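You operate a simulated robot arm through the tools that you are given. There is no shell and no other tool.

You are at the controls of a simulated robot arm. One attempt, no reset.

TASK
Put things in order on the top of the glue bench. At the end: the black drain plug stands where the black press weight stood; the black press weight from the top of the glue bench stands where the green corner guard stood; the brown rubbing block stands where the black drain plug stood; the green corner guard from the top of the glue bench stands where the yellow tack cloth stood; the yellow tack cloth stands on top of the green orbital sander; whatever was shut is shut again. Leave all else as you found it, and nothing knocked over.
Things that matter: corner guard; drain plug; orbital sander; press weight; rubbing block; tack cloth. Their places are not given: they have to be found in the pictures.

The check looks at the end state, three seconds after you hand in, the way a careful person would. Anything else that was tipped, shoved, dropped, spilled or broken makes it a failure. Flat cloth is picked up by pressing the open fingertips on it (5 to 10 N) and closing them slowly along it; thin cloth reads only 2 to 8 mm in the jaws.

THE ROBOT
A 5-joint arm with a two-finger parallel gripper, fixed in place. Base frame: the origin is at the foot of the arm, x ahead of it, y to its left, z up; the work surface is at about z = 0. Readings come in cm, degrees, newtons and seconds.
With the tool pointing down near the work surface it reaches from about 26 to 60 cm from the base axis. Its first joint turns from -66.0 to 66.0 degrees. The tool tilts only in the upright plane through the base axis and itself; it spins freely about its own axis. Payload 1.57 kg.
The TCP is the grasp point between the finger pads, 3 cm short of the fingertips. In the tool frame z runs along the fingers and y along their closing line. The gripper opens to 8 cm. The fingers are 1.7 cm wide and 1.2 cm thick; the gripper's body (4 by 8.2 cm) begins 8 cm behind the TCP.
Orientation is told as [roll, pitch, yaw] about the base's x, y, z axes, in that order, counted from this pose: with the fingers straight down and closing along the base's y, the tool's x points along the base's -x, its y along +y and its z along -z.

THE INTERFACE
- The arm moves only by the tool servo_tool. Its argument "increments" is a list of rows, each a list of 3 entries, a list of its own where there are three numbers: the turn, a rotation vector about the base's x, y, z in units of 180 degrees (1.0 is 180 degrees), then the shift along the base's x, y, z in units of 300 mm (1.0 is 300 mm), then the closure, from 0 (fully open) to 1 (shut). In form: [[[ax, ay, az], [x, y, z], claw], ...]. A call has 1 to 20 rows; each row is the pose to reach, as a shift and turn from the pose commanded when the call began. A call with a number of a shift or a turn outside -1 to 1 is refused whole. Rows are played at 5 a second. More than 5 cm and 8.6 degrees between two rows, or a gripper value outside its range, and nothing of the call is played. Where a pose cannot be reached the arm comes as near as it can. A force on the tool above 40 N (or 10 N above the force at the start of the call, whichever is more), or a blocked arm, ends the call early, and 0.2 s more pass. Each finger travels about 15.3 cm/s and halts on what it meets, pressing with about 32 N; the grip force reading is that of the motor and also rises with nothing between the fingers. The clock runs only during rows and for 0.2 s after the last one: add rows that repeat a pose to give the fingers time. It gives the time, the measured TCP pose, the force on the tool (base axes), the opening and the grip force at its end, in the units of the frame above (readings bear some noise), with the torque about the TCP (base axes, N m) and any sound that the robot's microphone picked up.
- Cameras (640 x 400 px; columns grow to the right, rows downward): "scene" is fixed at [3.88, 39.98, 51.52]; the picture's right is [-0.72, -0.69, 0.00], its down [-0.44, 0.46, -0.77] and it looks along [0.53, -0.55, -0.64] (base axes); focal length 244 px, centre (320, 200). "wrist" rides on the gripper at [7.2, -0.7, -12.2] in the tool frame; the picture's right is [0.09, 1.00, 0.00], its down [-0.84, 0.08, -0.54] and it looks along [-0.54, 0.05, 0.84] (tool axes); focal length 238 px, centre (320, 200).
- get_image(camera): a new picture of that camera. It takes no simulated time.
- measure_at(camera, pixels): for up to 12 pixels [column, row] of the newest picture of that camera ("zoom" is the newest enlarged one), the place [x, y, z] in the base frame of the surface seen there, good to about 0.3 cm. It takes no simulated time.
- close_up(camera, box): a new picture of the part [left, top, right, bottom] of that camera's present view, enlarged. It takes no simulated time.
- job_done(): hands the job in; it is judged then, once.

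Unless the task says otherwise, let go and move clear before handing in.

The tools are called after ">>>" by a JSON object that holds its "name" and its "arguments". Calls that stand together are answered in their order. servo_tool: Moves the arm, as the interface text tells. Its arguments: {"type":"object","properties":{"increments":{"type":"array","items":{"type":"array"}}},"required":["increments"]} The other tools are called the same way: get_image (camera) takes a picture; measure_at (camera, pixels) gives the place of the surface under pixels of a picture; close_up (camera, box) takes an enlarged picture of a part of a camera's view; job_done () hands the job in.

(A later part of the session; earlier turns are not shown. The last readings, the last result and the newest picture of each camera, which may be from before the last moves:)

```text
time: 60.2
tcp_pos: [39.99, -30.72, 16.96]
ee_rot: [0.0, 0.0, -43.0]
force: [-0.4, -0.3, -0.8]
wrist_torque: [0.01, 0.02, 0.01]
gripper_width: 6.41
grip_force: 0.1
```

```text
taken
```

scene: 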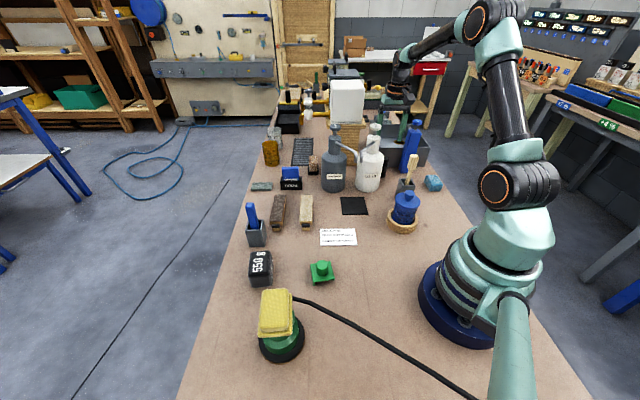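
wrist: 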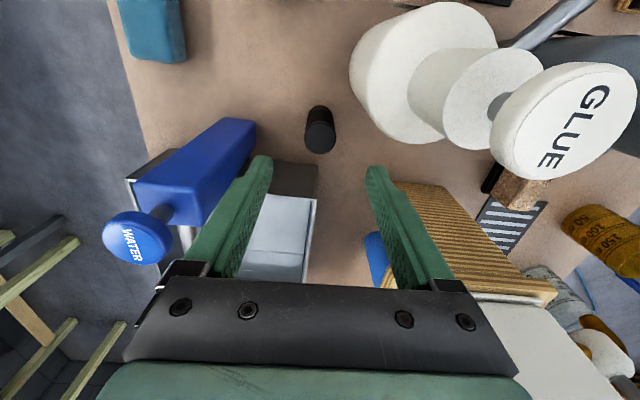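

The plug's top is at wrist (320,137), centred between the fingers. I'll descend partway to z≈10.5 and look again.

>>> {"name": "servo_tool", "arguments": {"increments": [[[0, 0, 0], [-0.005, 0.005, -0.07], 0.2], [[0, 0, 0], [-0.005, 0.005, -0.14], 0.2], [[0, 0, 0], [-0.005, 0.005, -0.21], 0.2], [[0, 0, 0], [-0.005, 0.005, -0.22], 0.2], [[0, 0, 0], [-0.005, 0.005, -0.22], 0.2]]}}

>>> {"name": "get_image", "arguments": {"camera": "wrist"}}

>>> {"name": "close_up", "arguments": {"camera": "scene", "box": [330, 70, 450, 190]}}

```text
time: 61.5
tcp_pos: [39.66, -30.39, 10.38]
ee_rot: [0.0, -0.1, -42.9]
force: [0.6, 0.5, 0.0]
wrist_torque: [0.01, -0.02, -0.03]
gripper_width: 6.38
grip_force: 0.2
```

```text
taken
```

wrist: 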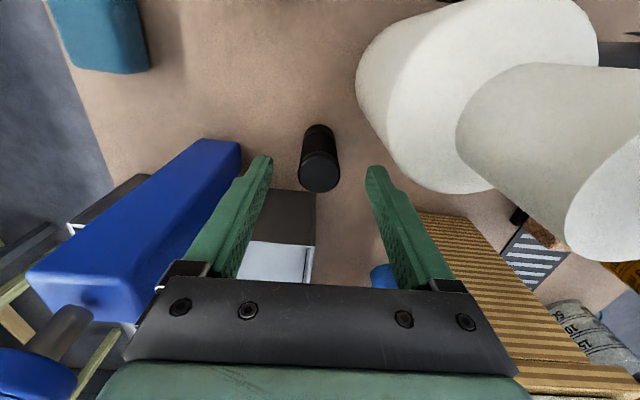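

```text
3.33 times, centred on (390, 130) of scene
```

zoom: 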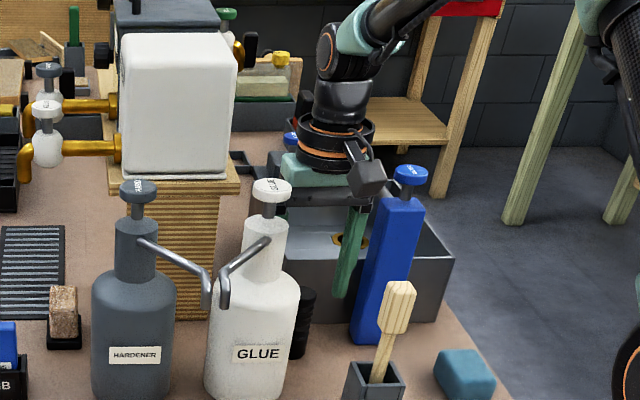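

The plug's top is at (320,173), exactly under the TCP. I'll descend to z≈5 and close gently.

>>> {"name": "servo_tool", "arguments": {"increments": [[[0, 0, 0], [0, 0, -0.06], 0.2], [[0, 0, 0], [0, 0, -0.12], 0.2], [[0, 0, 0], [0, 0, -0.165], 0.2], [[0, 0, 0], [0, 0, -0.18], 0.2], [[0, 0, 0], [0, 0, -0.18], 0.2], [[0, 0, 0], [0, 0, -0.18], 0.35], [[0, 0, 0], [0, 0, -0.18], 0.45], [[0, 0, 0], [0, 0, -0.18], 0.52], [[0, 0, 0], [0, 0, -0.18], 0.58], [[0, 0, 0], [0, 0, -0.18], 0.64], [[0, 0, 0], [0, 0, -0.18], 0.7], [[0, 0, 0], [0, 0, -0.18], 0.8], [[0, 0, 0], [0, 0, -0.18], 0.8]]}}

>>> {"name": "get_image", "arguments": {"camera": "wrist"}}

```text
time: 64.2
tcp_pos: [39.43, -30.53, 5.08]
ee_rot: [0.0, -0.1, -43.0]
force: [0.2, 0.9, 1.4]
wrist_torque: [0.03, -0.03, 0.03]
gripper_width: 2.86
grip_force: 32.1
```

```text
taken
```

wrist: 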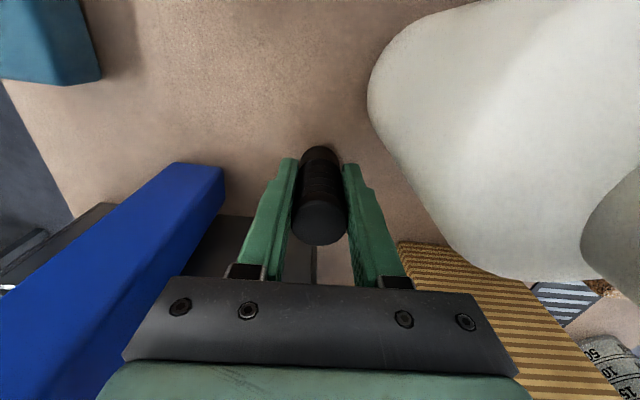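

The plug is gripped at 2.86 cm. I'll lift straight up slowly, then to clearance height.

>>> {"name": "servo_tool", "arguments": {"increments": [[[0, 0, 0], [0, 0, 0.03], 0.8], [[0, 0, 0], [0, 0, 0.08], 0.8], [[0, 0, 0], [0, 0, 0.18], 0.8], [[0, 0, 0], [0, 0, 0.3], 0.8], [[0, 0, 0], [0, 0, 0.43], 0.8], [[0, 0, 0], [0, 0, 0.56], 0.8], [[0, 0, 0], [0, 0, 0.69], 0.8], [[0, 0, 0], [0, 0, 0.82], 0.8], [[0, 0, 0], [0, 0, 0.82], 0.8]]}}

>>> {"name": "get_image", "arguments": {"camera": "wrist"}}

>>> {"name": "get_image", "arguments": {"camera": "scene"}}

```text
time: 66.2
tcp_pos: [39.77, -30.41, 29.79]
ee_rot: [0.0, 0.1, -43.0]
force: [0.5, 0.3, -0.7]
wrist_torque: [0.0, -0.03, 0.05]
gripper_width: 2.88
grip_force: 31.8
```

```text
taken
```

wrist: 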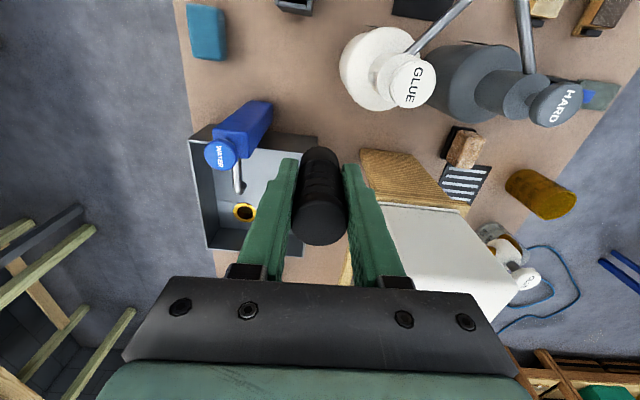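

```text
taken
```

scene: 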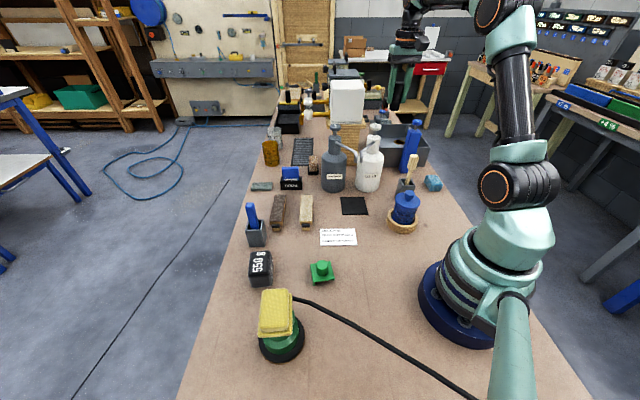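

The plug is held upright and clear. I'll carry it at height to above the weight's old spot at (17.0,-25.2).

>>> {"name": "servo_tool", "arguments": {"increments": [[[0, 0, 0], [-0.127, 0.03, 0], 0.8], [[0, 0, 0], [-0.253, 0.059, 0], 0.8], [[0, 0, 0], [-0.38, 0.089, 0], 0.8], [[0, 0, 0], [-0.507, 0.119, 0], 0.8], [[0, 0, 0], [-0.633, 0.148, 0], 0.8], [[0, 0, 0], [-0.76, 0.178, 0], 0.8], [[0, 0, 0], [-0.76, 0.178, 0], 0.8], [[0, 0, 0], [-0.76, 0.178, 0], 0.8]]}}

>>> {"name": "get_image", "arguments": {"camera": "wrist"}}

>>> {"name": "get_image", "arguments": {"camera": "scene"}}

```text
time: 68.0
tcp_pos: [16.79, -25.17, 29.97]
ee_rot: [0.1, 0.0, -42.9]
force: [-0.1, -0.3, -0.1]
wrist_torque: [0.01, -0.01, 0.01]
gripper_width: 2.84
grip_force: 31.7
```

```text
taken
```

wrist: 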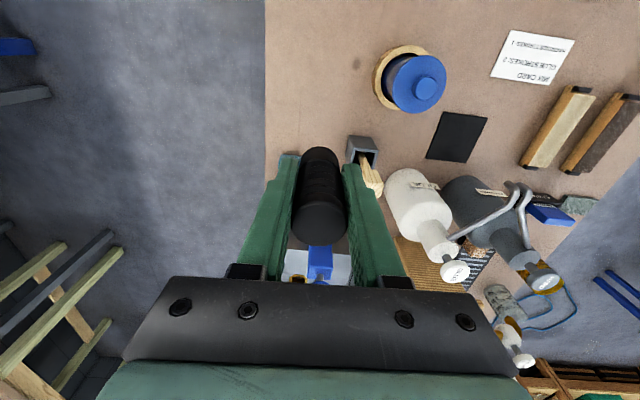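

```text
taken
```

scene: 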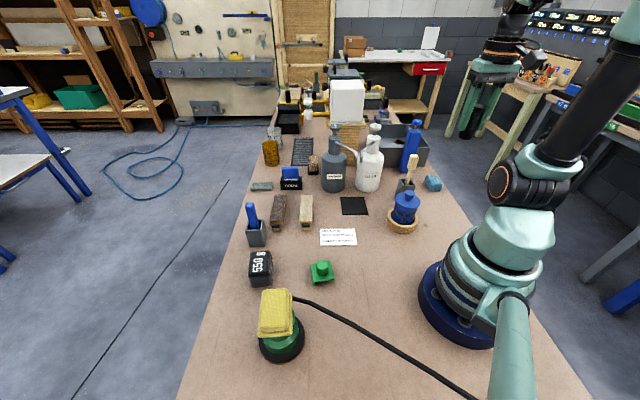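

At (16.8,-25.2,30) with the plug upright. Descending to z≈8.5 first.

>>> {"name": "servo_tool", "arguments": {"increments": [[[0, 0, 0], [0.003, 0, -0.13], 0.8], [[0, 0, 0], [0.003, 0, -0.26], 0.8], [[0, 0, 0], [0.003, 0, -0.39], 0.8], [[0, 0, 0], [0.003, 0, -0.52], 0.8], [[0, 0, 0], [0.003, 0, -0.63], 0.8], [[0, 0, 0], [0.003, 0, -0.713], 0.8], [[0, 0, 0], [0.003, 0, -0.713], 0.8], [[0, 0, 0], [0.003, 0, -0.713], 0.8]]}}

>>> {"name": "get_image", "arguments": {"camera": "wrist"}}

>>> {"name": "close_up", "arguments": {"camera": "scene", "box": [370, 130, 510, 240]}}

```text
time: 69.8
tcp_pos: [16.73, -25.23, 8.28]
ee_rot: [-0.1, 0.0, -43.1]
force: [0.5, 0.4, -0.6]
wrist_torque: [-0.01, 0.01, 0.01]
gripper_width: 2.87
grip_force: 31.8
```

```text
taken
```

wrist: 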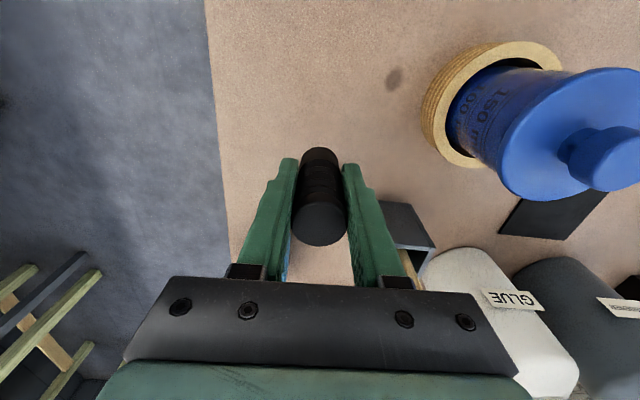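

```text
3.64 times, centred on (440, 185) of scene
```

zoom: 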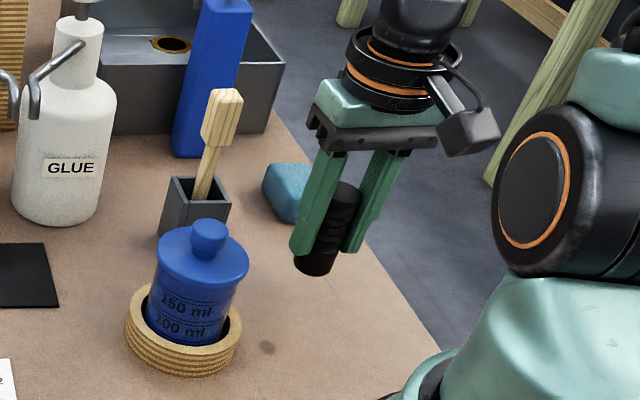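

The plug hangs upright just above the target. Lowering to near contact.

>>> {"name": "servo_tool", "arguments": {"increments": [[[0, 0, 0], [0, 0, -0.04], 0.8], [[0, 0, 0], [0, 0, -0.08], 0.8], [[0, 0, 0], [0, 0, -0.098], 0.8], [[0, 0, 0], [0, 0, -0.103], 0.8], [[0, 0, 0], [0, 0, -0.103], 0.8], [[0, 0, 0], [0, 0, -0.103], 0.8]]}}

```text
time: 71.2
tcp_pos: [17.01, -25.3, 5.14]
ee_rot: [0.0, 0.0, -43.0]
force: [0.0, -0.4, -1.1]
wrist_torque: [0.0, -0.04, -0.05]
gripper_width: 2.88
grip_force: 32.2
```

No contact yet at z 5.14. I'll take one small step down to feel it.

>>> {"name": "servo_tool", "arguments": {"increments": [[[0, 0, 0], [0, 0, -0.003], 0.8], [[0, 0, 0], [0, 0, -0.003], 0.8]]}}

```text
time: 71.8
tcp_pos: [17.12, -25.31, 5.02]
ee_rot: [0.0, 0.0, -43.0]
force: [0.1, 0.3, 0.1]
wrist_torque: [-0.03, 0.01, 0.0]
gripper_width: 2.86
grip_force: 31.7
```

>>> {"name": "servo_tool", "arguments": {"increments": [[[0, 0, 0], [0, 0, -0.003], 0.8], [[0, 0, 0], [0, 0, -0.003], 0.8]]}}

```text
time: 72.5
tcp_pos: [17.05, -25.24, 5.03]
ee_rot: [-0.1, 0.1, -43.1]
force: [-12.5, -2.0, 28.0]
wrist_torque: [-0.2, 0.58, -0.06]
gripper_width: 2.85
grip_force: 31.7
```

Firm contact at 28 N. I'll back off 0.5 mm to unload, then open gently and rise.

>>> {"name": "servo_tool", "arguments": {"increments": [[[0, 0, 0], [0, 0, 0.002], 0.8], [[0, 0, 0], [0, 0, 0.002], 0.8]]}}

```text
time: 73.0
tcp_pos: [17.18, -25.23, 5.03]
ee_rot: [0.1, 0.0, -43.0]
force: [-1.9, -2.6, 3.1]
wrist_torque: [-0.14, 0.02, -0.06]
gripper_width: 2.86
grip_force: 31.9
```

Light contact remains at about 3 N. Opening slowly, then rising straight up.

>>> {"name": "servo_tool", "arguments": {"increments": [[[0, 0, 0], [0, 0, 0], 0.7], [[0, 0, 0], [0, 0, 0], 0.62], [[0, 0, 0], [0, 0, 0], 0.55], [[0, 0, 0], [0, 0, 0], 0.4], [[0, 0, 0], [0, 0, 0], 0.2], [[0, 0, 0], [0, 0, 0], 0.1], [[0, 0, 0], [0, 0, 0.0], 0.1], [[0, 0, 0], [0, 0, 0.05], 0.1], [[0, 0, 0], [0, 0, 0.12], 0.1], [[0, 0, 0], [0, 0, 0.24], 0.1], [[0, 0, 0], [0, 0, 0.36], 0.1], [[0, 0, 0], [0, 0, 0.36], 0.1]]}}

>>> {"name": "get_image", "arguments": {"camera": "wrist"}}

>>> {"name": "get_image", "arguments": {"camera": "scene"}}

```text
time: 75.7
tcp_pos: [16.91, -25.24, 15.78]
ee_rot: [0.0, 0.1, -43.0]
force: [0.3, 0.6, 0.0]
wrist_torque: [0.02, 0.01, 0.01]
gripper_width: 7.23
grip_force: 0.2
```

```text
taken
```

wrist: 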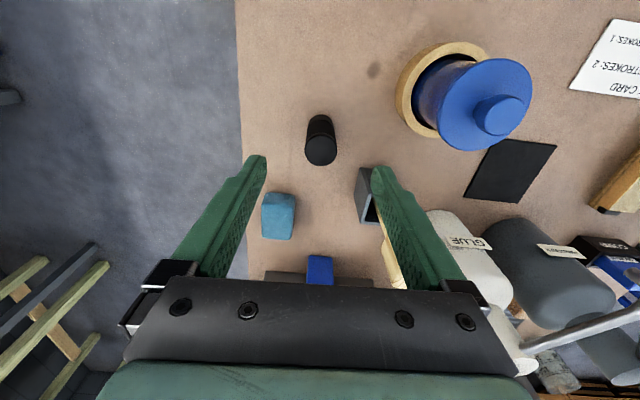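

```text
taken
```

scene: 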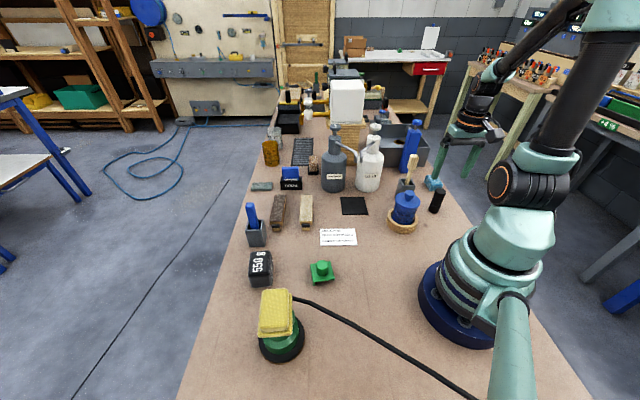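

The plug stands upright at scene (437,201), on the weight's old spot. Before the last item I'll compare the brown candidates once more, including the far-table brown block and the cork block's shape.

>>> {"name": "close_up", "arguments": {"camera": "scene", "box": [362, 42, 382, 55]}}

>>> {"name": "close_up", "arguments": {"camera": "scene", "box": [394, 42, 420, 58]}}

>>> {"name": "close_up", "arguments": {"camera": "scene", "box": [304, 150, 326, 178]}}

>>> {"name": "measure_at", "arguments": {"camera": "wrist", "pixels": [[320, 150], [313, 147], [328, 148], [320, 120], [320, 158]]}}

```text
16.00 times, centred on (372, 48) of scene
```

zoom: 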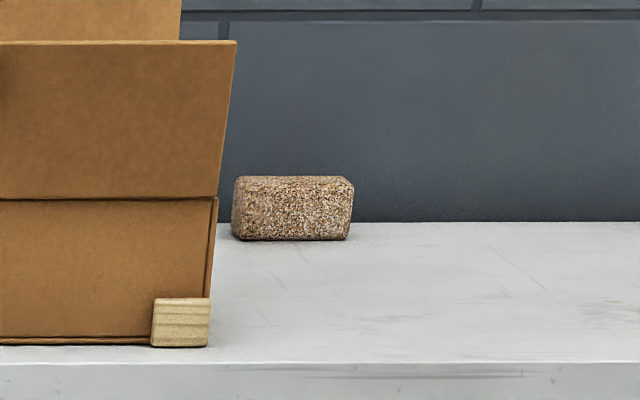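

```text
16.00 times, centred on (407, 50) of scene
```

zoom: 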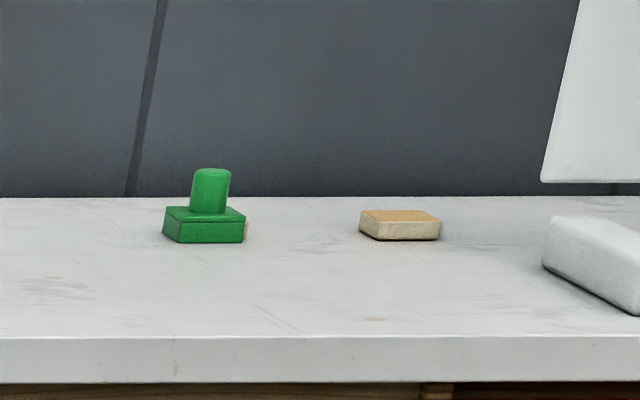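

```text
14.29 times, centred on (315, 164) of scene
```

zoom: 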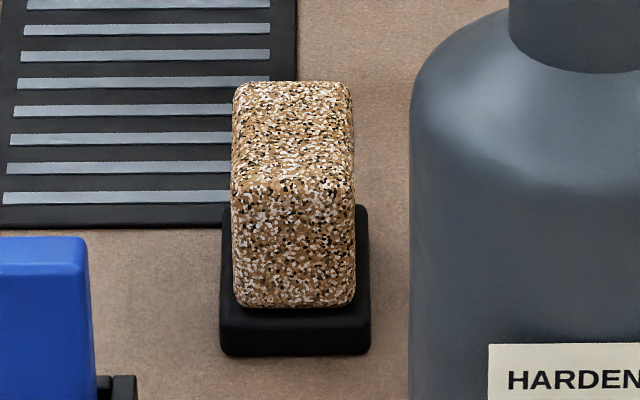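

```text
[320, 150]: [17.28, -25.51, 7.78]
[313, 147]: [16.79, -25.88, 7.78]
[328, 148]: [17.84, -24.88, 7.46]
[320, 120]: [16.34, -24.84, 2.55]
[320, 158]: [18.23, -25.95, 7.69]
```

A similar cork block without a black sole sits on the far table at scene (370,48). I'll measure the bench cork block's dimensions and look for other loose items around the room.

>>> {"name": "measure_at", "arguments": {"camera": "zoom", "pixels": [[290, 92], [290, 130], [290, 172], [290, 190], [240, 130], [345, 130], [290, 290], [290, 318], [290, 345], [228, 320], [362, 320], [362, 215]]}}

>>> {"name": "close_up", "arguments": {"camera": "scene", "box": [0, 0, 200, 130]}}

>>> {"name": "close_up", "arguments": {"camera": "scene", "box": [0, 70, 200, 250]}}

>>> {"name": "close_up", "arguments": {"camera": "scene", "box": [440, 30, 640, 180]}}

>>> {"name": "close_up", "arguments": {"camera": "scene", "box": [140, 0, 330, 130]}}

```text
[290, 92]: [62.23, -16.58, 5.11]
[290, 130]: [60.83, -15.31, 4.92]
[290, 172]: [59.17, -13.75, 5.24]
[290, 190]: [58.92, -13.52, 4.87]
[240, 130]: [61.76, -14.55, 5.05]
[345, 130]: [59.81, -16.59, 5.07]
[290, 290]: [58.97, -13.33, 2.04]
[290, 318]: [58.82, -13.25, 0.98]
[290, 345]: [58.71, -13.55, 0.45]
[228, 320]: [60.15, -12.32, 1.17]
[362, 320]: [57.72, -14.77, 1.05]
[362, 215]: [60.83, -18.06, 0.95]
```

```text
3.08 times, centred on (100, 65) of scene
```

zoom: 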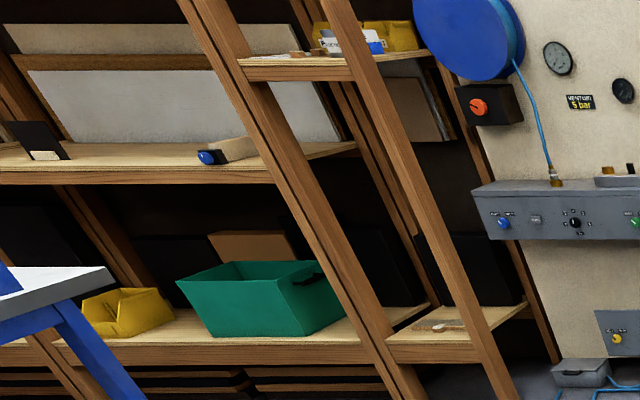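

```text
2.22 times, centred on (100, 160) of scene
```

zoom: 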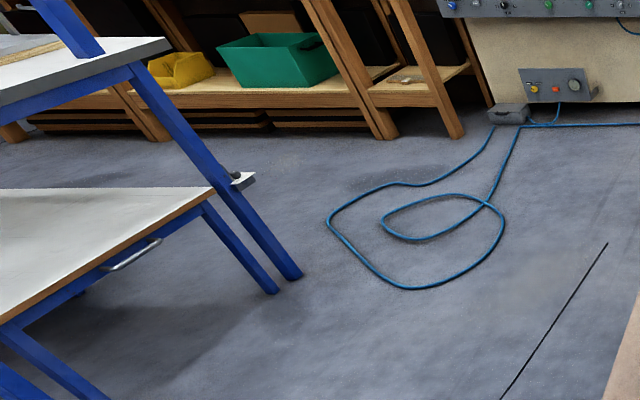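

```text
2.67 times, centred on (540, 105) of scene
```

zoom: 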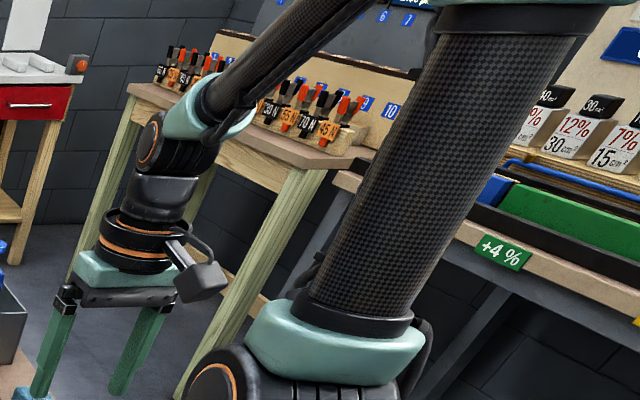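

```text
3.08 times, centred on (235, 65) of scene
```

zoom: 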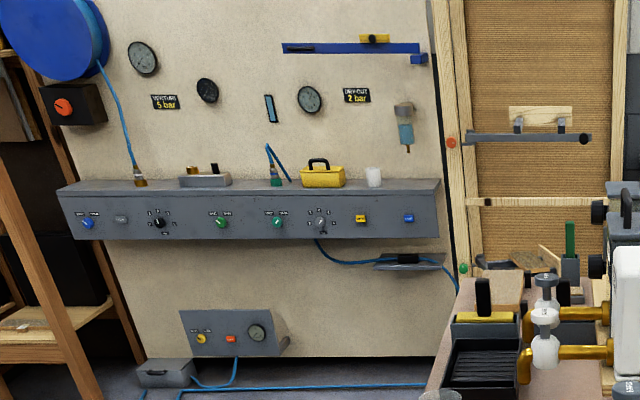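

The cork block's centre measures about (60.7,-15.2), 62.6 cm out and directly behind the 22 cm HARDENER bottle. The dark brown block is at about (49.5,10), well within reach. I'll measure the two clipped blocks' exact geometry before deciding.

>>> {"name": "close_up", "arguments": {"camera": "scene", "box": [262, 188, 322, 234]}}

```text
8.70 times, centred on (292, 211) of scene
```

zoom: 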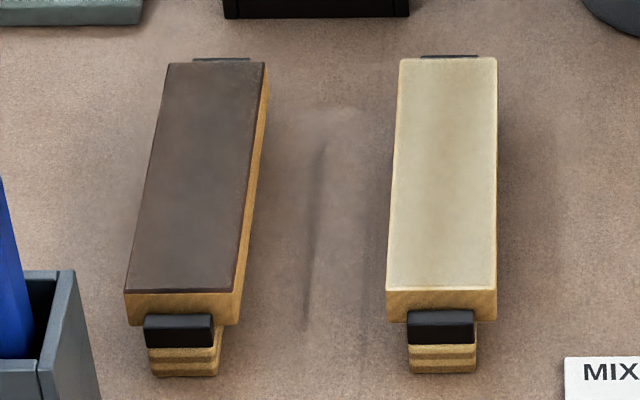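

>>> {"name": "measure_at", "arguments": {"camera": "zoom", "pixels": [[175, 70], [255, 70], [235, 282], [135, 282], [410, 65], [488, 65], [485, 282], [396, 282], [180, 330], [185, 360], [442, 330], [442, 360]]}}

>>> {"name": "close_up", "arguments": {"camera": "scene", "box": [272, 212, 316, 234]}}

```text
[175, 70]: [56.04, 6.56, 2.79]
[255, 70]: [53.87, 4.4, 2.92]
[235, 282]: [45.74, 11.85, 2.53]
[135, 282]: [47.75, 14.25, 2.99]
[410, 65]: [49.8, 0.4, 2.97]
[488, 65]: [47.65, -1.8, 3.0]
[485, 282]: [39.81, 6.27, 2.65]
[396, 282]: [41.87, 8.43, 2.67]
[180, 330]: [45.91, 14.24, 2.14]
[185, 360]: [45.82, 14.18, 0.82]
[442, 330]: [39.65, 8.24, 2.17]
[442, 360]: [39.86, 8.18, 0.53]
```

```text
14.55 times, centred on (294, 223) of scene
```

zoom: 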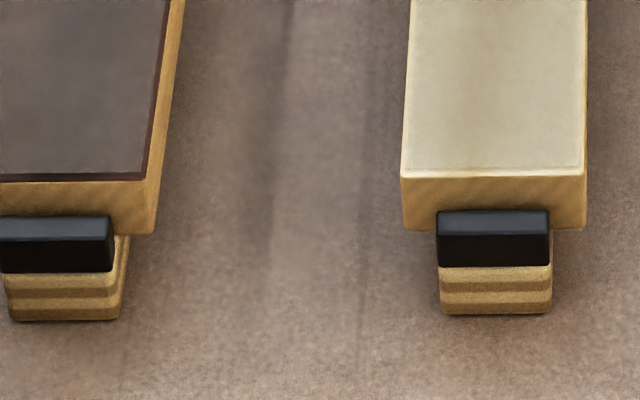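

The two clipped blocks look like a matched pair of sanding boards, so I want a closer look at the cork block's sole before choosing. I'll move in two safe legs, first up and around the jar.

>>> {"name": "servo_tool", "arguments": {"increments": [[[0, 0, 0], [0, 0, 0.12], 0.1], [[0, 0, 0], [0, 0, 0.24], 0.1], [[0, 0, 0], [0, 0, 0.36], 0.1], [[0, 0, 0], [0, 0, 0.467], 0.1], [[0, 0, 0], [0.083, 0.102, 0.467], 0.1], [[0, 0, 0], [0.165, 0.204, 0.467], 0.1], [[0, 0, 0], [0.248, 0.306, 0.467], 0.1], [[0, 0, 0], [0.33, 0.407, 0.467], 0.1], [[0, 0, 0], [0.38, 0.532, 0.467], 0.1], [[0, 0, 0], [0.43, 0.657, 0.467], 0.1], [[0, 0, 0], [0.48, 0.782, 0.467], 0.1], [[0, 0, 0], [0.53, 0.907, 0.467], 0.1], [[0, 0, 0], [0.53, 0.907, 0.467], 0.1]]}}

```text
time: 78.5
tcp_pos: [33.2, 2.38, 29.84]
ee_rot: [0.0, 0.0, -43.0]
force: [0.6, 0.1, -0.3]
wrist_torque: [-0.01, 0.0, -0.04]
gripper_width: 7.17
grip_force: 0.0
```

At (33.2,2.4,29.8). I'll go out to (50,3) and down to z≈15, above the sanding boards with clear space, and look toward the cork block.

>>> {"name": "servo_tool", "arguments": {"increments": [[[0, 0, -0.02], [0.14, 0.008, 0], 0.1], [[0, 0, -0.039], [0.28, 0.016, 0], 0.1], [[0, 0, -0.039], [0.42, 0.024, 0], 0.1], [[0, 0, -0.039], [0.567, 0.033, 0], 0.1], [[0, 0, -0.039], [0.567, 0.033, -0.13], 0.1], [[0, 0, -0.039], [0.567, 0.033, -0.26], 0.1], [[0, 0, -0.039], [0.567, 0.033, -0.39], 0.1], [[0, 0, -0.039], [0.567, 0.033, -0.5], 0.1], [[0, 0, -0.039], [0.567, 0.033, -0.5], 0.1]]}}

>>> {"name": "get_image", "arguments": {"camera": "wrist"}}

```text
time: 80.5
tcp_pos: [50.33, 3.13, 14.76]
ee_rot: [0.0, 0.0, -50.1]
force: [-0.2, -0.5, 1.0]
wrist_torque: [0.01, 0.03, 0.01]
gripper_width: 7.21
grip_force: 0.1
```

```text
taken
```

wrist: 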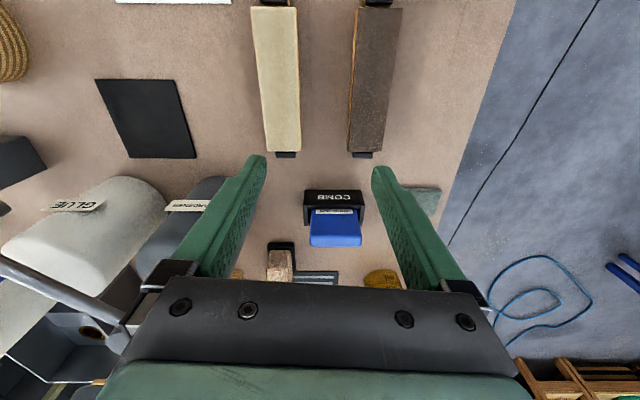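

The cork block is visible at wrist (280,265). Zooming in on it and on the two boards.

>>> {"name": "close_up", "arguments": {"camera": "wrist", "box": [240, 225, 340, 285]}}

>>> {"name": "close_up", "arguments": {"camera": "wrist", "box": [240, 0, 420, 165]}}

```text
6.40 times, centred on (290, 255) of wrist
```

zoom: 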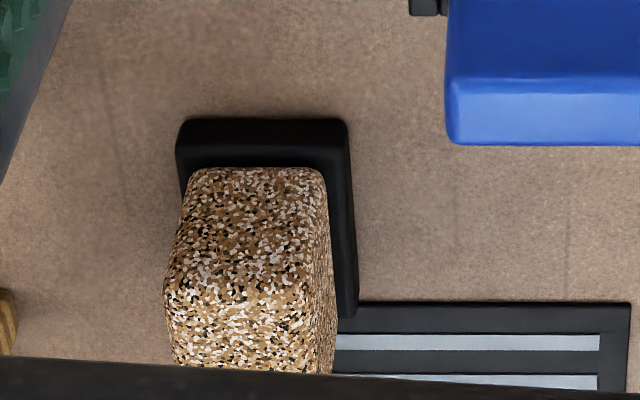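

```text
2.42 times, centred on (330, 82) of wrist
```

zoom: 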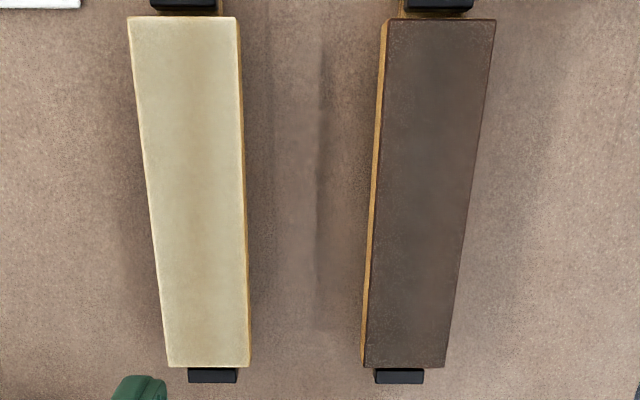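

The cork block sits on a solid, flat black sole with a narrower grip above it. That reads as a hand rubbing block, while the clipped boards look like fixed abrasive-up stations. I'll check the arm's posture in the scene to judge reach over the HARDENER bottle.

>>> {"name": "get_image", "arguments": {"camera": "scene"}}

>>> {"name": "measure_at", "arguments": {"camera": "wrist", "pixels": [[282, 252], [270, 245], [292, 245], [282, 268], [338, 195], [336, 240], [340, 275], [425, 200], [190, 230], [30, 240]]}}

```text
taken
```

scene: 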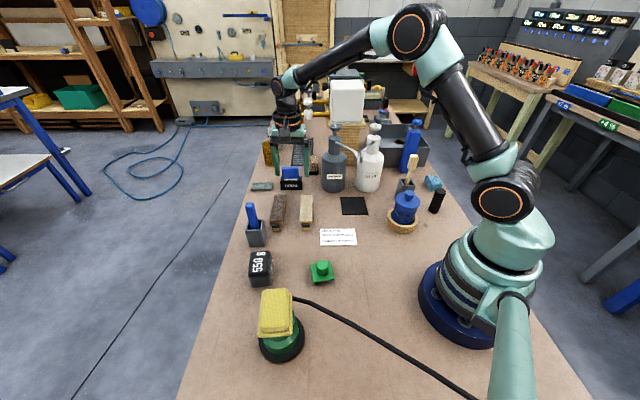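

```text
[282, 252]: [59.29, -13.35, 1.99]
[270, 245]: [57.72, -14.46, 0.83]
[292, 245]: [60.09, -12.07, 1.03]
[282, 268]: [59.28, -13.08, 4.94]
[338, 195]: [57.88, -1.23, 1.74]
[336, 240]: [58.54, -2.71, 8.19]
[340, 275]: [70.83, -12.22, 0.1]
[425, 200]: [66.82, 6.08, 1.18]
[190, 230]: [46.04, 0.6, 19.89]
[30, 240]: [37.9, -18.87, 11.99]
```

I'll measure the arm's shoulder, elbow and wrist positions in this view to work out the link geometry.

>>> {"name": "measure_at", "arguments": {"camera": "scene", "pixels": [[412, 36], [500, 203], [289, 78], [285, 96], [340, 62], [320, 72], [365, 45], [460, 115], [288, 118], [288, 135]]}}

>>> {"name": "close_up", "arguments": {"camera": "scene", "box": [240, 50, 400, 200]}}

```text
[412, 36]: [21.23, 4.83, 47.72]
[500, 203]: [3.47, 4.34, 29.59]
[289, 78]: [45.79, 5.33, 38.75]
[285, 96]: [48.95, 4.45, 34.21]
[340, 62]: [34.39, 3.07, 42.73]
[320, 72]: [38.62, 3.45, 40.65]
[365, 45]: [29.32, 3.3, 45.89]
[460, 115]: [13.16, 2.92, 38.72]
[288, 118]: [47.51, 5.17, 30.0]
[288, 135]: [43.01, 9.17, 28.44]
```

```text
2.67 times, centred on (320, 125) of scene
```

zoom: 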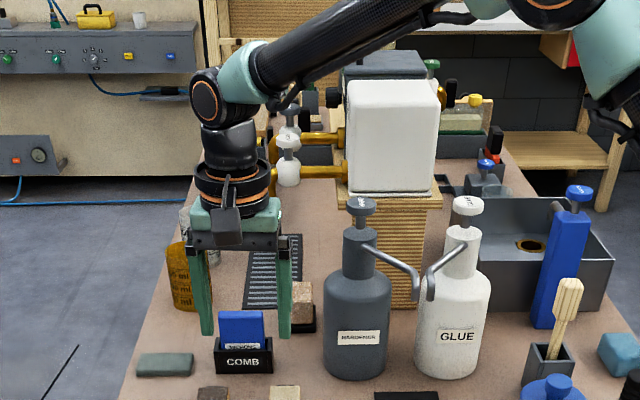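

The link geometry gives a tilt joint about 21.7 cm above the TCP and a vertical reach of about 60 cm. A 7° outward tilt should therefore reach the cork grip's near end at (60.1,-14.6), with the forearm about 3 cm above the HARDENER pump. I'll check nearby obstacles first.

>>> {"name": "measure_at", "arguments": {"camera": "scene", "pixels": [[333, 85], [333, 118], [345, 82], [360, 118], [338, 127], [335, 122], [340, 123], [345, 140], [303, 172], [290, 168], [271, 150], [276, 132]]}}

>>> {"name": "close_up", "arguments": {"camera": "scene", "box": [300, 70, 380, 200]}}

```text
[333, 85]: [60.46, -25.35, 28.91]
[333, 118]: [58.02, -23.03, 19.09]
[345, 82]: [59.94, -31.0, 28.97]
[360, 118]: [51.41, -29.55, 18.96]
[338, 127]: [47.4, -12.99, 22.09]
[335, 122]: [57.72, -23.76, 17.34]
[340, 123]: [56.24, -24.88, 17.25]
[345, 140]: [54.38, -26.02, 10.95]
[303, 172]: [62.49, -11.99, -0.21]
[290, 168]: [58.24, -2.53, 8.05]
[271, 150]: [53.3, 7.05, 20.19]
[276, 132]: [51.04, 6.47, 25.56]
```

```text
3.08 times, centred on (340, 135) of scene
```

zoom: 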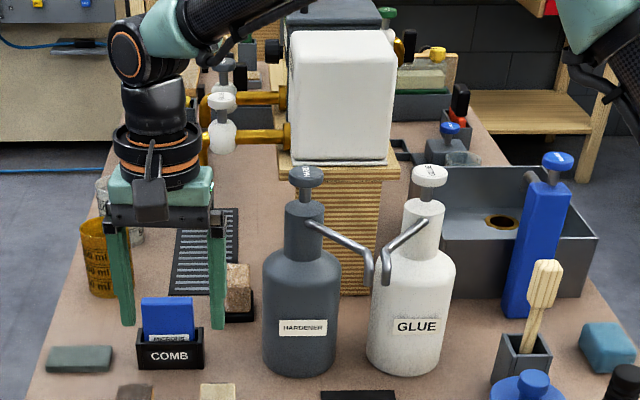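

The box's corner is at about (58,-23), clear of the grasp. Its taps stick out toward the cork side, so I'll measure those too.

>>> {"name": "measure_at", "arguments": {"camera": "scene", "pixels": [[302, 112], [302, 104], [307, 117], [318, 112], [328, 112], [303, 93], [318, 100], [306, 107], [313, 140], [300, 150]]}}

>>> {"name": "close_up", "arguments": {"camera": "scene", "box": [290, 80, 340, 130]}}

```text
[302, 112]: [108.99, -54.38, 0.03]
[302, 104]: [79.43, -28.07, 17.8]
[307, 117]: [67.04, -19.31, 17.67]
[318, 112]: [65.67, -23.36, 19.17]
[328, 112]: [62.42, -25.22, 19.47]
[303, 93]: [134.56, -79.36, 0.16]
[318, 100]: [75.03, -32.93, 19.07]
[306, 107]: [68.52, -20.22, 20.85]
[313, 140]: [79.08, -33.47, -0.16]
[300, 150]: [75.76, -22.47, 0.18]
```

```text
8.00 times, centred on (315, 105) of scene
```

zoom: 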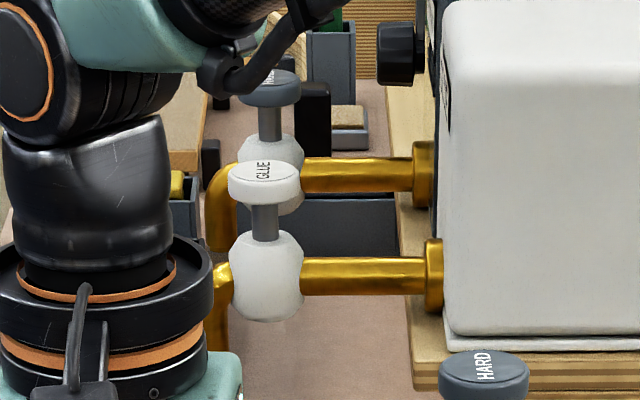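

The nearest tap runs about 9.5 cm beyond the grasp point, so there's room. First leg: move to (56.5,-4,17), above the comb, with the yaw aligned to the cork block.

>>> {"name": "servo_tool", "arguments": {"increments": [[[0, 0, 0.015], [0.07, -0.077, 0.03], 0.15], [[0, 0, 0.0306], [0.14, -0.155, 0.06], 0.15], [[0, 0, 0.0306], [0.215, -0.233, 0.063], 0.15], [[0, 0, 0.0306], [0.215, -0.233, 0.063], 0.15]]}}

>>> {"name": "get_image", "arguments": {"camera": "wrist"}}

```text
time: 81.5
tcp_pos: [56.66, -3.91, 17.02]
ee_rot: [0.0, 0.0, -44.4]
force: [-0.3, -0.4, -0.6]
wrist_torque: [0.03, -0.01, 0.0]
gripper_width: 6.83
grip_force: 0.1
```

```text
taken
```

wrist: 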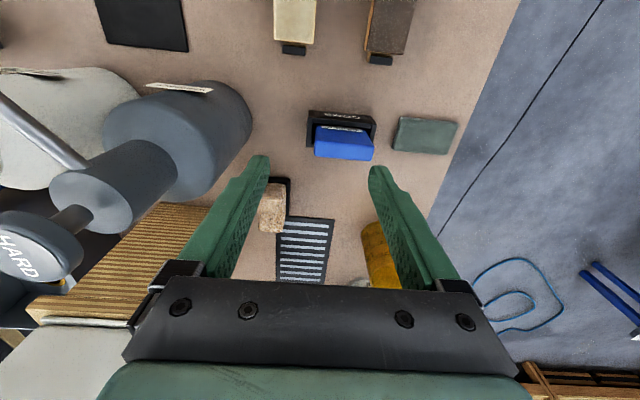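

Reached cleanly, and the cork block is visible at wrist (272,205). Next I'll swing across to (57.0,-13.6,17), above the gap behind the HARDENER bottle.

>>> {"name": "servo_tool", "arguments": {"increments": [[[0, 0, 0], [0.004, -0.08, 0], 0.15], [[0, 0, 0], [0.008, -0.16, 0], 0.15], [[0, 0, 0], [0.013, -0.24, 0], 0.15], [[0, 0, 0], [0.017, -0.32, 0], 0.15], [[0, 0, 0], [0.017, -0.32, 0], 0.15]]}}

>>> {"name": "get_image", "arguments": {"camera": "wrist"}}

>>> {"name": "close_up", "arguments": {"camera": "scene", "box": [260, 40, 400, 200]}}

```text
time: 82.7
tcp_pos: [56.85, -13.84, 16.7]
ee_rot: [-0.1, 0.1, -44.4]
force: [0.7, 0.8, 0.4]
wrist_torque: [0.01, 0.04, 0.0]
gripper_width: 6.82
grip_force: 0.2
```

```text
taken
```

wrist: 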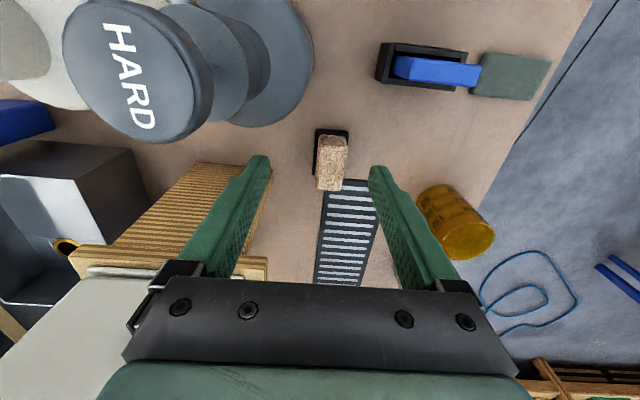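

```text
2.50 times, centred on (330, 120) of scene
```

zoom: 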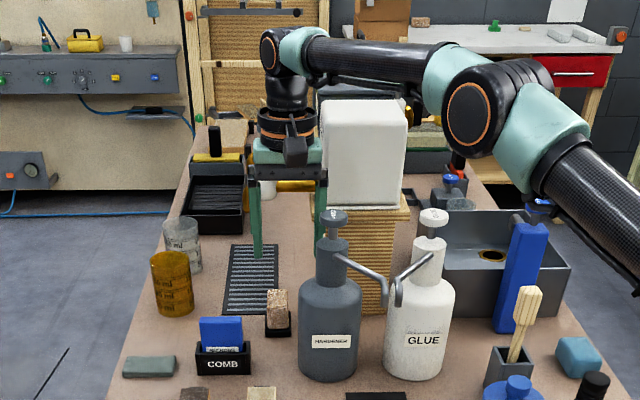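

I'm over the gap and the cork block is at wrist (331,160), with the sole and mat clearly visible. I'll zoom and measure it precisely.

>>> {"name": "close_up", "arguments": {"camera": "wrist", "box": [290, 115, 380, 205]}}

```text
4.44 times, centred on (335, 160) of wrist
```

zoom: 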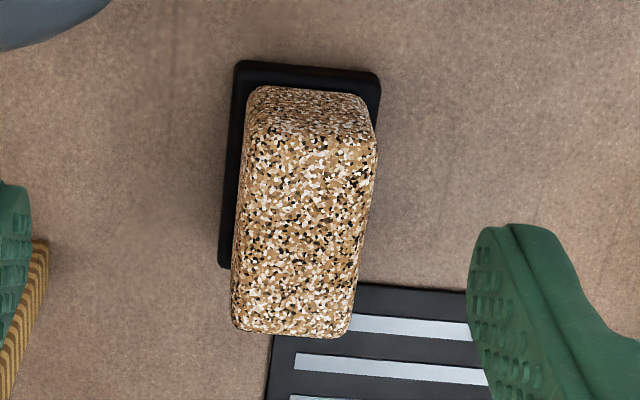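

>>> {"name": "measure_at", "arguments": {"camera": "zoom", "pixels": [[258, 120], [368, 125], [345, 325], [242, 318], [305, 220], [245, 70], [372, 80], [228, 262], [245, 220], [360, 220], [290, 290], [380, 290]]}}

```text
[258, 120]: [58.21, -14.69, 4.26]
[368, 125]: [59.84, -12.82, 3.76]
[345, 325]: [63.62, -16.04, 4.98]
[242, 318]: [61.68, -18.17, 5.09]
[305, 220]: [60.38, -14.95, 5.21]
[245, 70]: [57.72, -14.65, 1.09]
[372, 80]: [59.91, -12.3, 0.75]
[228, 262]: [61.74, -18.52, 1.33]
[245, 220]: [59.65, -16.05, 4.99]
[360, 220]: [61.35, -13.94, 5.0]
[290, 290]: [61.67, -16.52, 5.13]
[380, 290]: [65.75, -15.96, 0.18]
```

The cork grip spans from (59.0,-13.8) to (62.7,-17.1) with its top at z≈5.1, and the yaw is already aligned. I'll move out to (60.1,-14.75) while tilting 8° outward and lowering to z≈14.

>>> {"name": "servo_tool", "arguments": {"increments": [[[-0.0035, -0.0144, 0], [0.03, -0.01, -0.02], 0.15], [[-0.007, -0.0288, 0], [0.065, -0.023, -0.05], 0.15], [[-0.0106, -0.0432, 0], [0.103, -0.038, -0.08], 0.15], [[-0.0106, -0.0432, 0], [0.103, -0.038, -0.1], 0.15], [[-0.0106, -0.0432, 0], [0.103, -0.038, -0.1], 0.15], [[-0.0106, -0.0432, 0], [0.103, -0.038, -0.1], 0.15]]}}

>>> {"name": "get_image", "arguments": {"camera": "wrist"}}

>>> {"name": "close_up", "arguments": {"camera": "scene", "box": [260, 40, 400, 200]}}

```text
time: 84.0
tcp_pos: [59.94, -14.88, 13.79]
ee_rot: [4.1, -6.9, -44.7]
force: [0.1, -0.3, 0.0]
wrist_torque: [-0.03, 0.0, 0.01]
gripper_width: 6.81
grip_force: 0.1
```

```text
taken
```

wrist: 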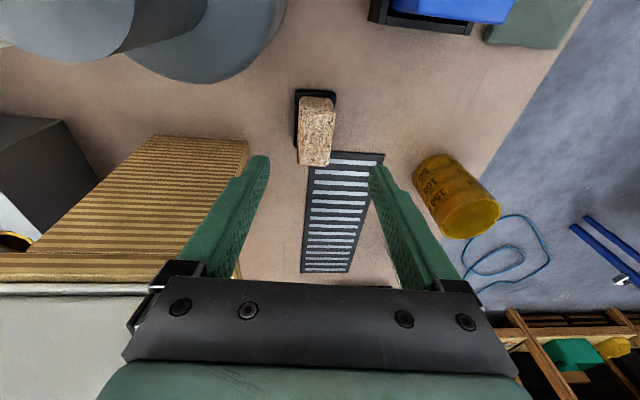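

```text
2.50 times, centred on (330, 120) of scene
```

zoom: 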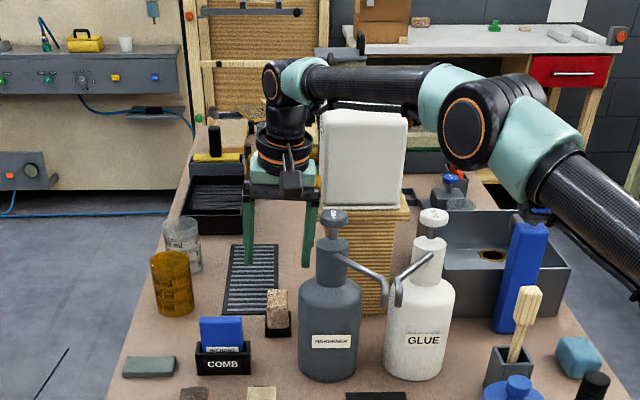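

Tilt and position are achieved, and the cork grip projects within about 1 mm of the jaw centreline. I'll descend partway to z≈8.5 and check clearance over the pump.

>>> {"name": "servo_tool", "arguments": {"increments": [[[0, 0, 0], [0.003, 0.002, -0.06], 0.15], [[0, 0, 0], [0.003, 0.002, -0.12], 0.15], [[0, 0, 0], [0.003, 0.002, -0.175], 0.15], [[0, 0, 0], [0.003, 0.002, -0.175], 0.15]]}}

>>> {"name": "get_image", "arguments": {"camera": "wrist"}}

>>> {"name": "close_up", "arguments": {"camera": "scene", "box": [260, 40, 400, 200]}}

```text
time: 85.0
tcp_pos: [60.05, -14.71, 8.46]
ee_rot: [4.1, -7.0, -44.7]
force: [-0.4, 0.3, -0.2]
wrist_torque: [0.0, 0.03, 0.04]
gripper_width: 6.79
grip_force: 0.0
```

```text
taken
```

wrist: 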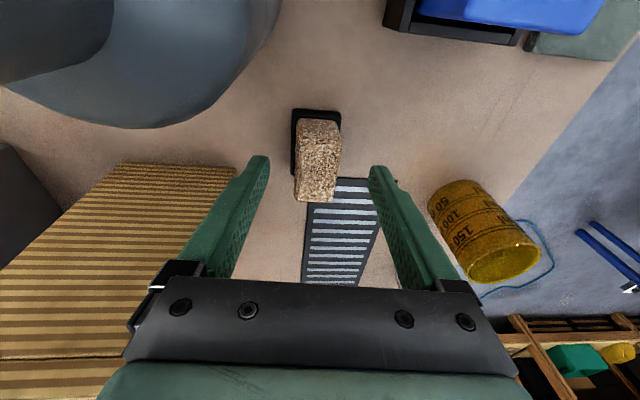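

```text
2.50 times, centred on (330, 120) of scene
```

zoom: 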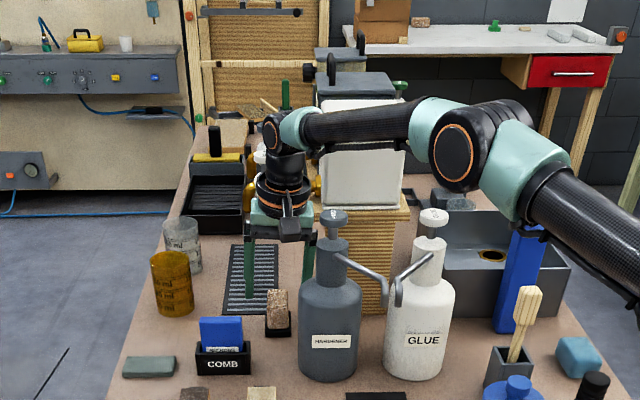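

Everything is clear and the cork block sits between the fingers at wrist (317,160). I'll finish the descent to z≈5.3, watching the force.

>>> {"name": "servo_tool", "arguments": {"increments": [[[0, 0, 0], [0, 0, -0.035], 0.15], [[0, 0, 0], [0, 0, -0.07], 0.15], [[0, 0, 0], [0, 0, -0.095], 0.15], [[0, 0, 0], [0, 0, -0.105], 0.15], [[0, 0, 0], [0, 0, -0.105], 0.15]]}}

>>> {"name": "get_image", "arguments": {"camera": "wrist"}}

>>> {"name": "close_up", "arguments": {"camera": "scene", "box": [260, 40, 400, 200]}}

```text
time: 86.2
tcp_pos: [59.99, -14.76, 5.47]
ee_rot: [4.1, -6.9, -44.6]
force: [-0.2, -0.6, -0.5]
wrist_torque: [0.02, -0.02, -0.02]
gripper_width: 6.82
grip_force: 0.0
```

```text
taken
```

wrist: 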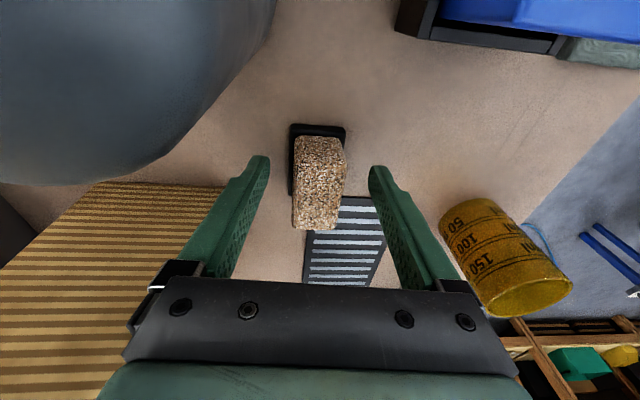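

```text
2.50 times, centred on (330, 120) of scene
```

zoom: 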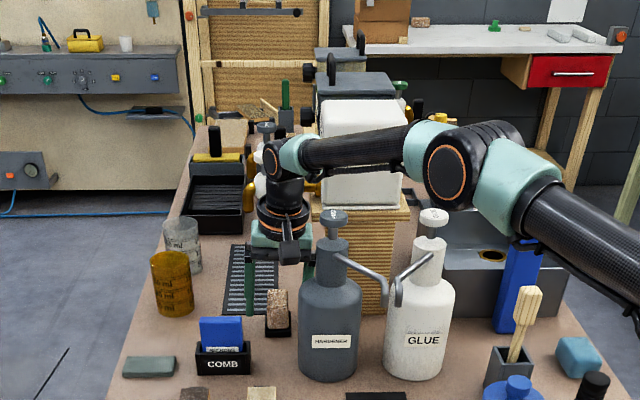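

No contact forces so far. Closing gently on the cork grip.

>>> {"name": "servo_tool", "arguments": {"increments": [[[0, 0, 0], [0, 0, 0], 0.35], [[0, 0, 0], [0, 0, 0], 0.48], [[0, 0, 0], [0, 0, 0], 0.55], [[0, 0, 0], [0, 0, 0], 0.6], [[0, 0, 0], [0, 0, 0], 0.65], [[0, 0, 0], [0, 0, 0], 0.7], [[0, 0, 0], [0, 0, 0], 0.8], [[0, 0, 0], [0, 0, 0], 0.8]]}}

>>> {"name": "get_image", "arguments": {"camera": "wrist"}}

>>> {"name": "close_up", "arguments": {"camera": "scene", "box": [290, 140, 350, 190]}}

```text
time: 88.0
tcp_pos: [60.16, -14.66, 5.38]
ee_rot: [4.1, -6.9, -44.8]
force: [1.4, 0.6, 1.2]
wrist_torque: [-0.01, 0.04, -0.01]
gripper_width: 3.11
grip_force: 32.2
```

```text
taken
```

wrist: 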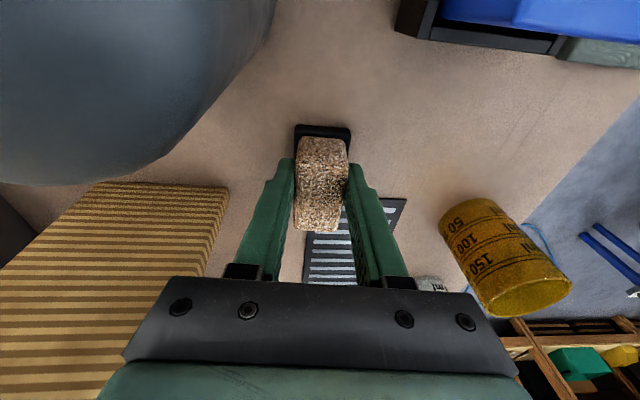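

```text
8.00 times, centred on (320, 165) of scene
```

zoom: 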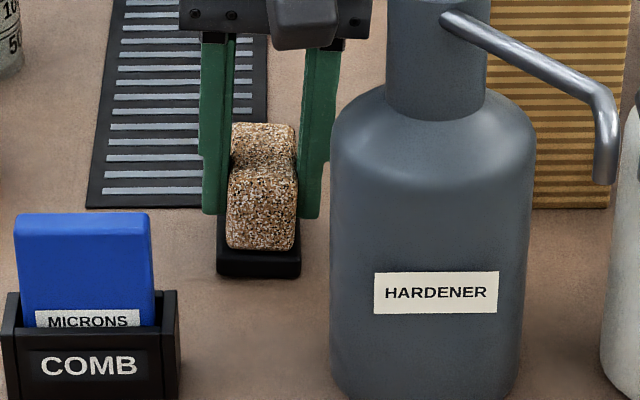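

The block is gripped at 3.11 cm, and the black sole shifted together with the cork, so they're one movable body. I'll lift 3 cm and check.

>>> {"name": "servo_tool", "arguments": {"increments": [[[0, 0, 0], [0, 0, 0.02], 0.8], [[0, 0, 0], [0, 0, 0.05], 0.8], [[0, 0, 0], [0, 0, 0.1], 0.8], [[0, 0, 0], [0, 0, 0.1], 0.8]]}}

>>> {"name": "get_image", "arguments": {"camera": "wrist"}}

>>> {"name": "close_up", "arguments": {"camera": "scene", "box": [290, 130, 350, 190]}}

```text
time: 89.0
tcp_pos: [60.06, -14.75, 8.34]
ee_rot: [4.1, -6.8, -44.8]
force: [0.9, -0.5, -1.1]
wrist_torque: [0.01, -0.02, 0.04]
gripper_width: 3.1
grip_force: 31.8
```

```text
taken
```

wrist: 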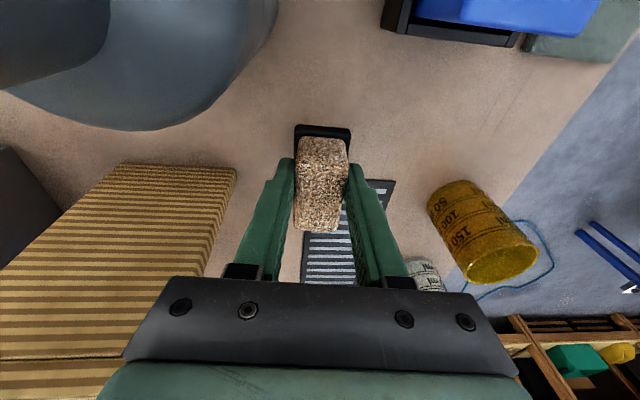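

```text
6.67 times, centred on (320, 160) of scene
```

zoom: 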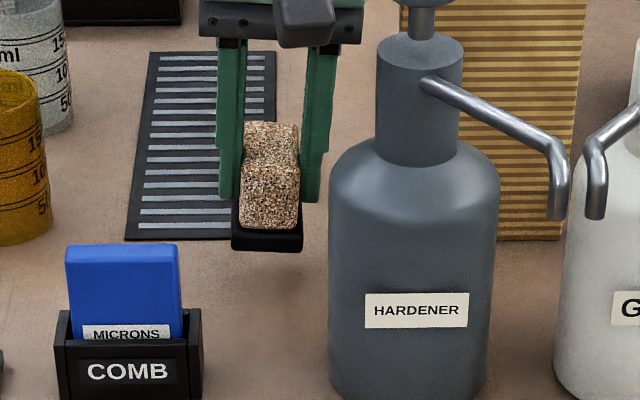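

The block lifted cleanly with its sole, and the mat, comb and bottle are undisturbed. I'll raise it, move sideways away from the bottle and remove the tilt.

>>> {"name": "servo_tool", "arguments": {"increments": [[[0, 0, 0], [0, 0, 0.11], 0.8], [[0, 0, 0], [0, 0, 0.22], 0.8], [[0.0053, 0.0216, 0], [-0.03, 0.08, 0.25], 0.8], [[0.0106, 0.0432, 0], [-0.06, 0.2, 0.28], 0.8], [[0.0106, 0.0432, 0], [-0.09, 0.323, 0.313], 0.8], [[0.0106, 0.0432, 0], [-0.09, 0.323, 0.313], 0.8]]}}

>>> {"name": "get_image", "arguments": {"camera": "wrist"}}

>>> {"name": "get_image", "arguments": {"camera": "scene"}}

```text
time: 90.5
tcp_pos: [57.23, -4.77, 17.79]
ee_rot: [0.0, 0.1, -44.6]
force: [0.2, -0.8, -0.5]
wrist_torque: [0.02, 0.01, 0.02]
gripper_width: 3.11
grip_force: 32.3
```

```text
taken
```

wrist: 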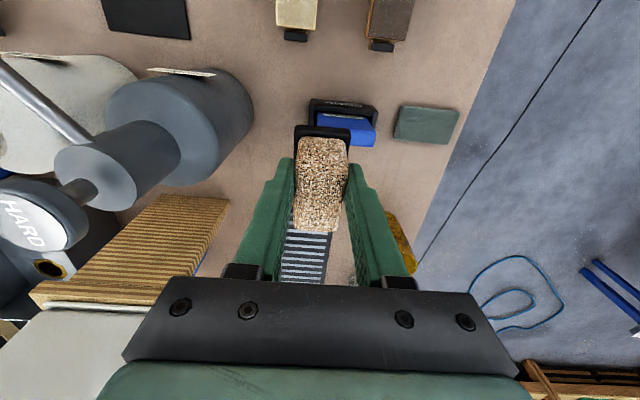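

```text
taken
```

scene: 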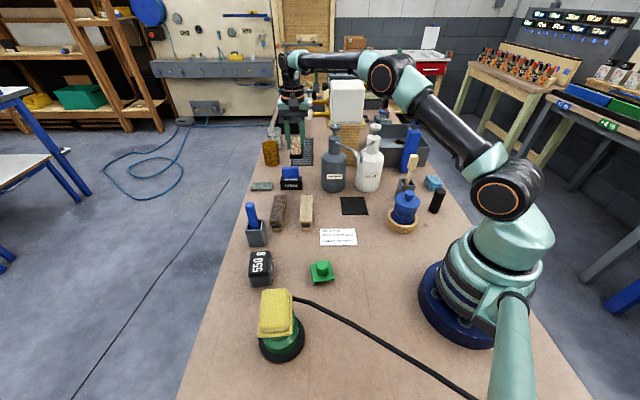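

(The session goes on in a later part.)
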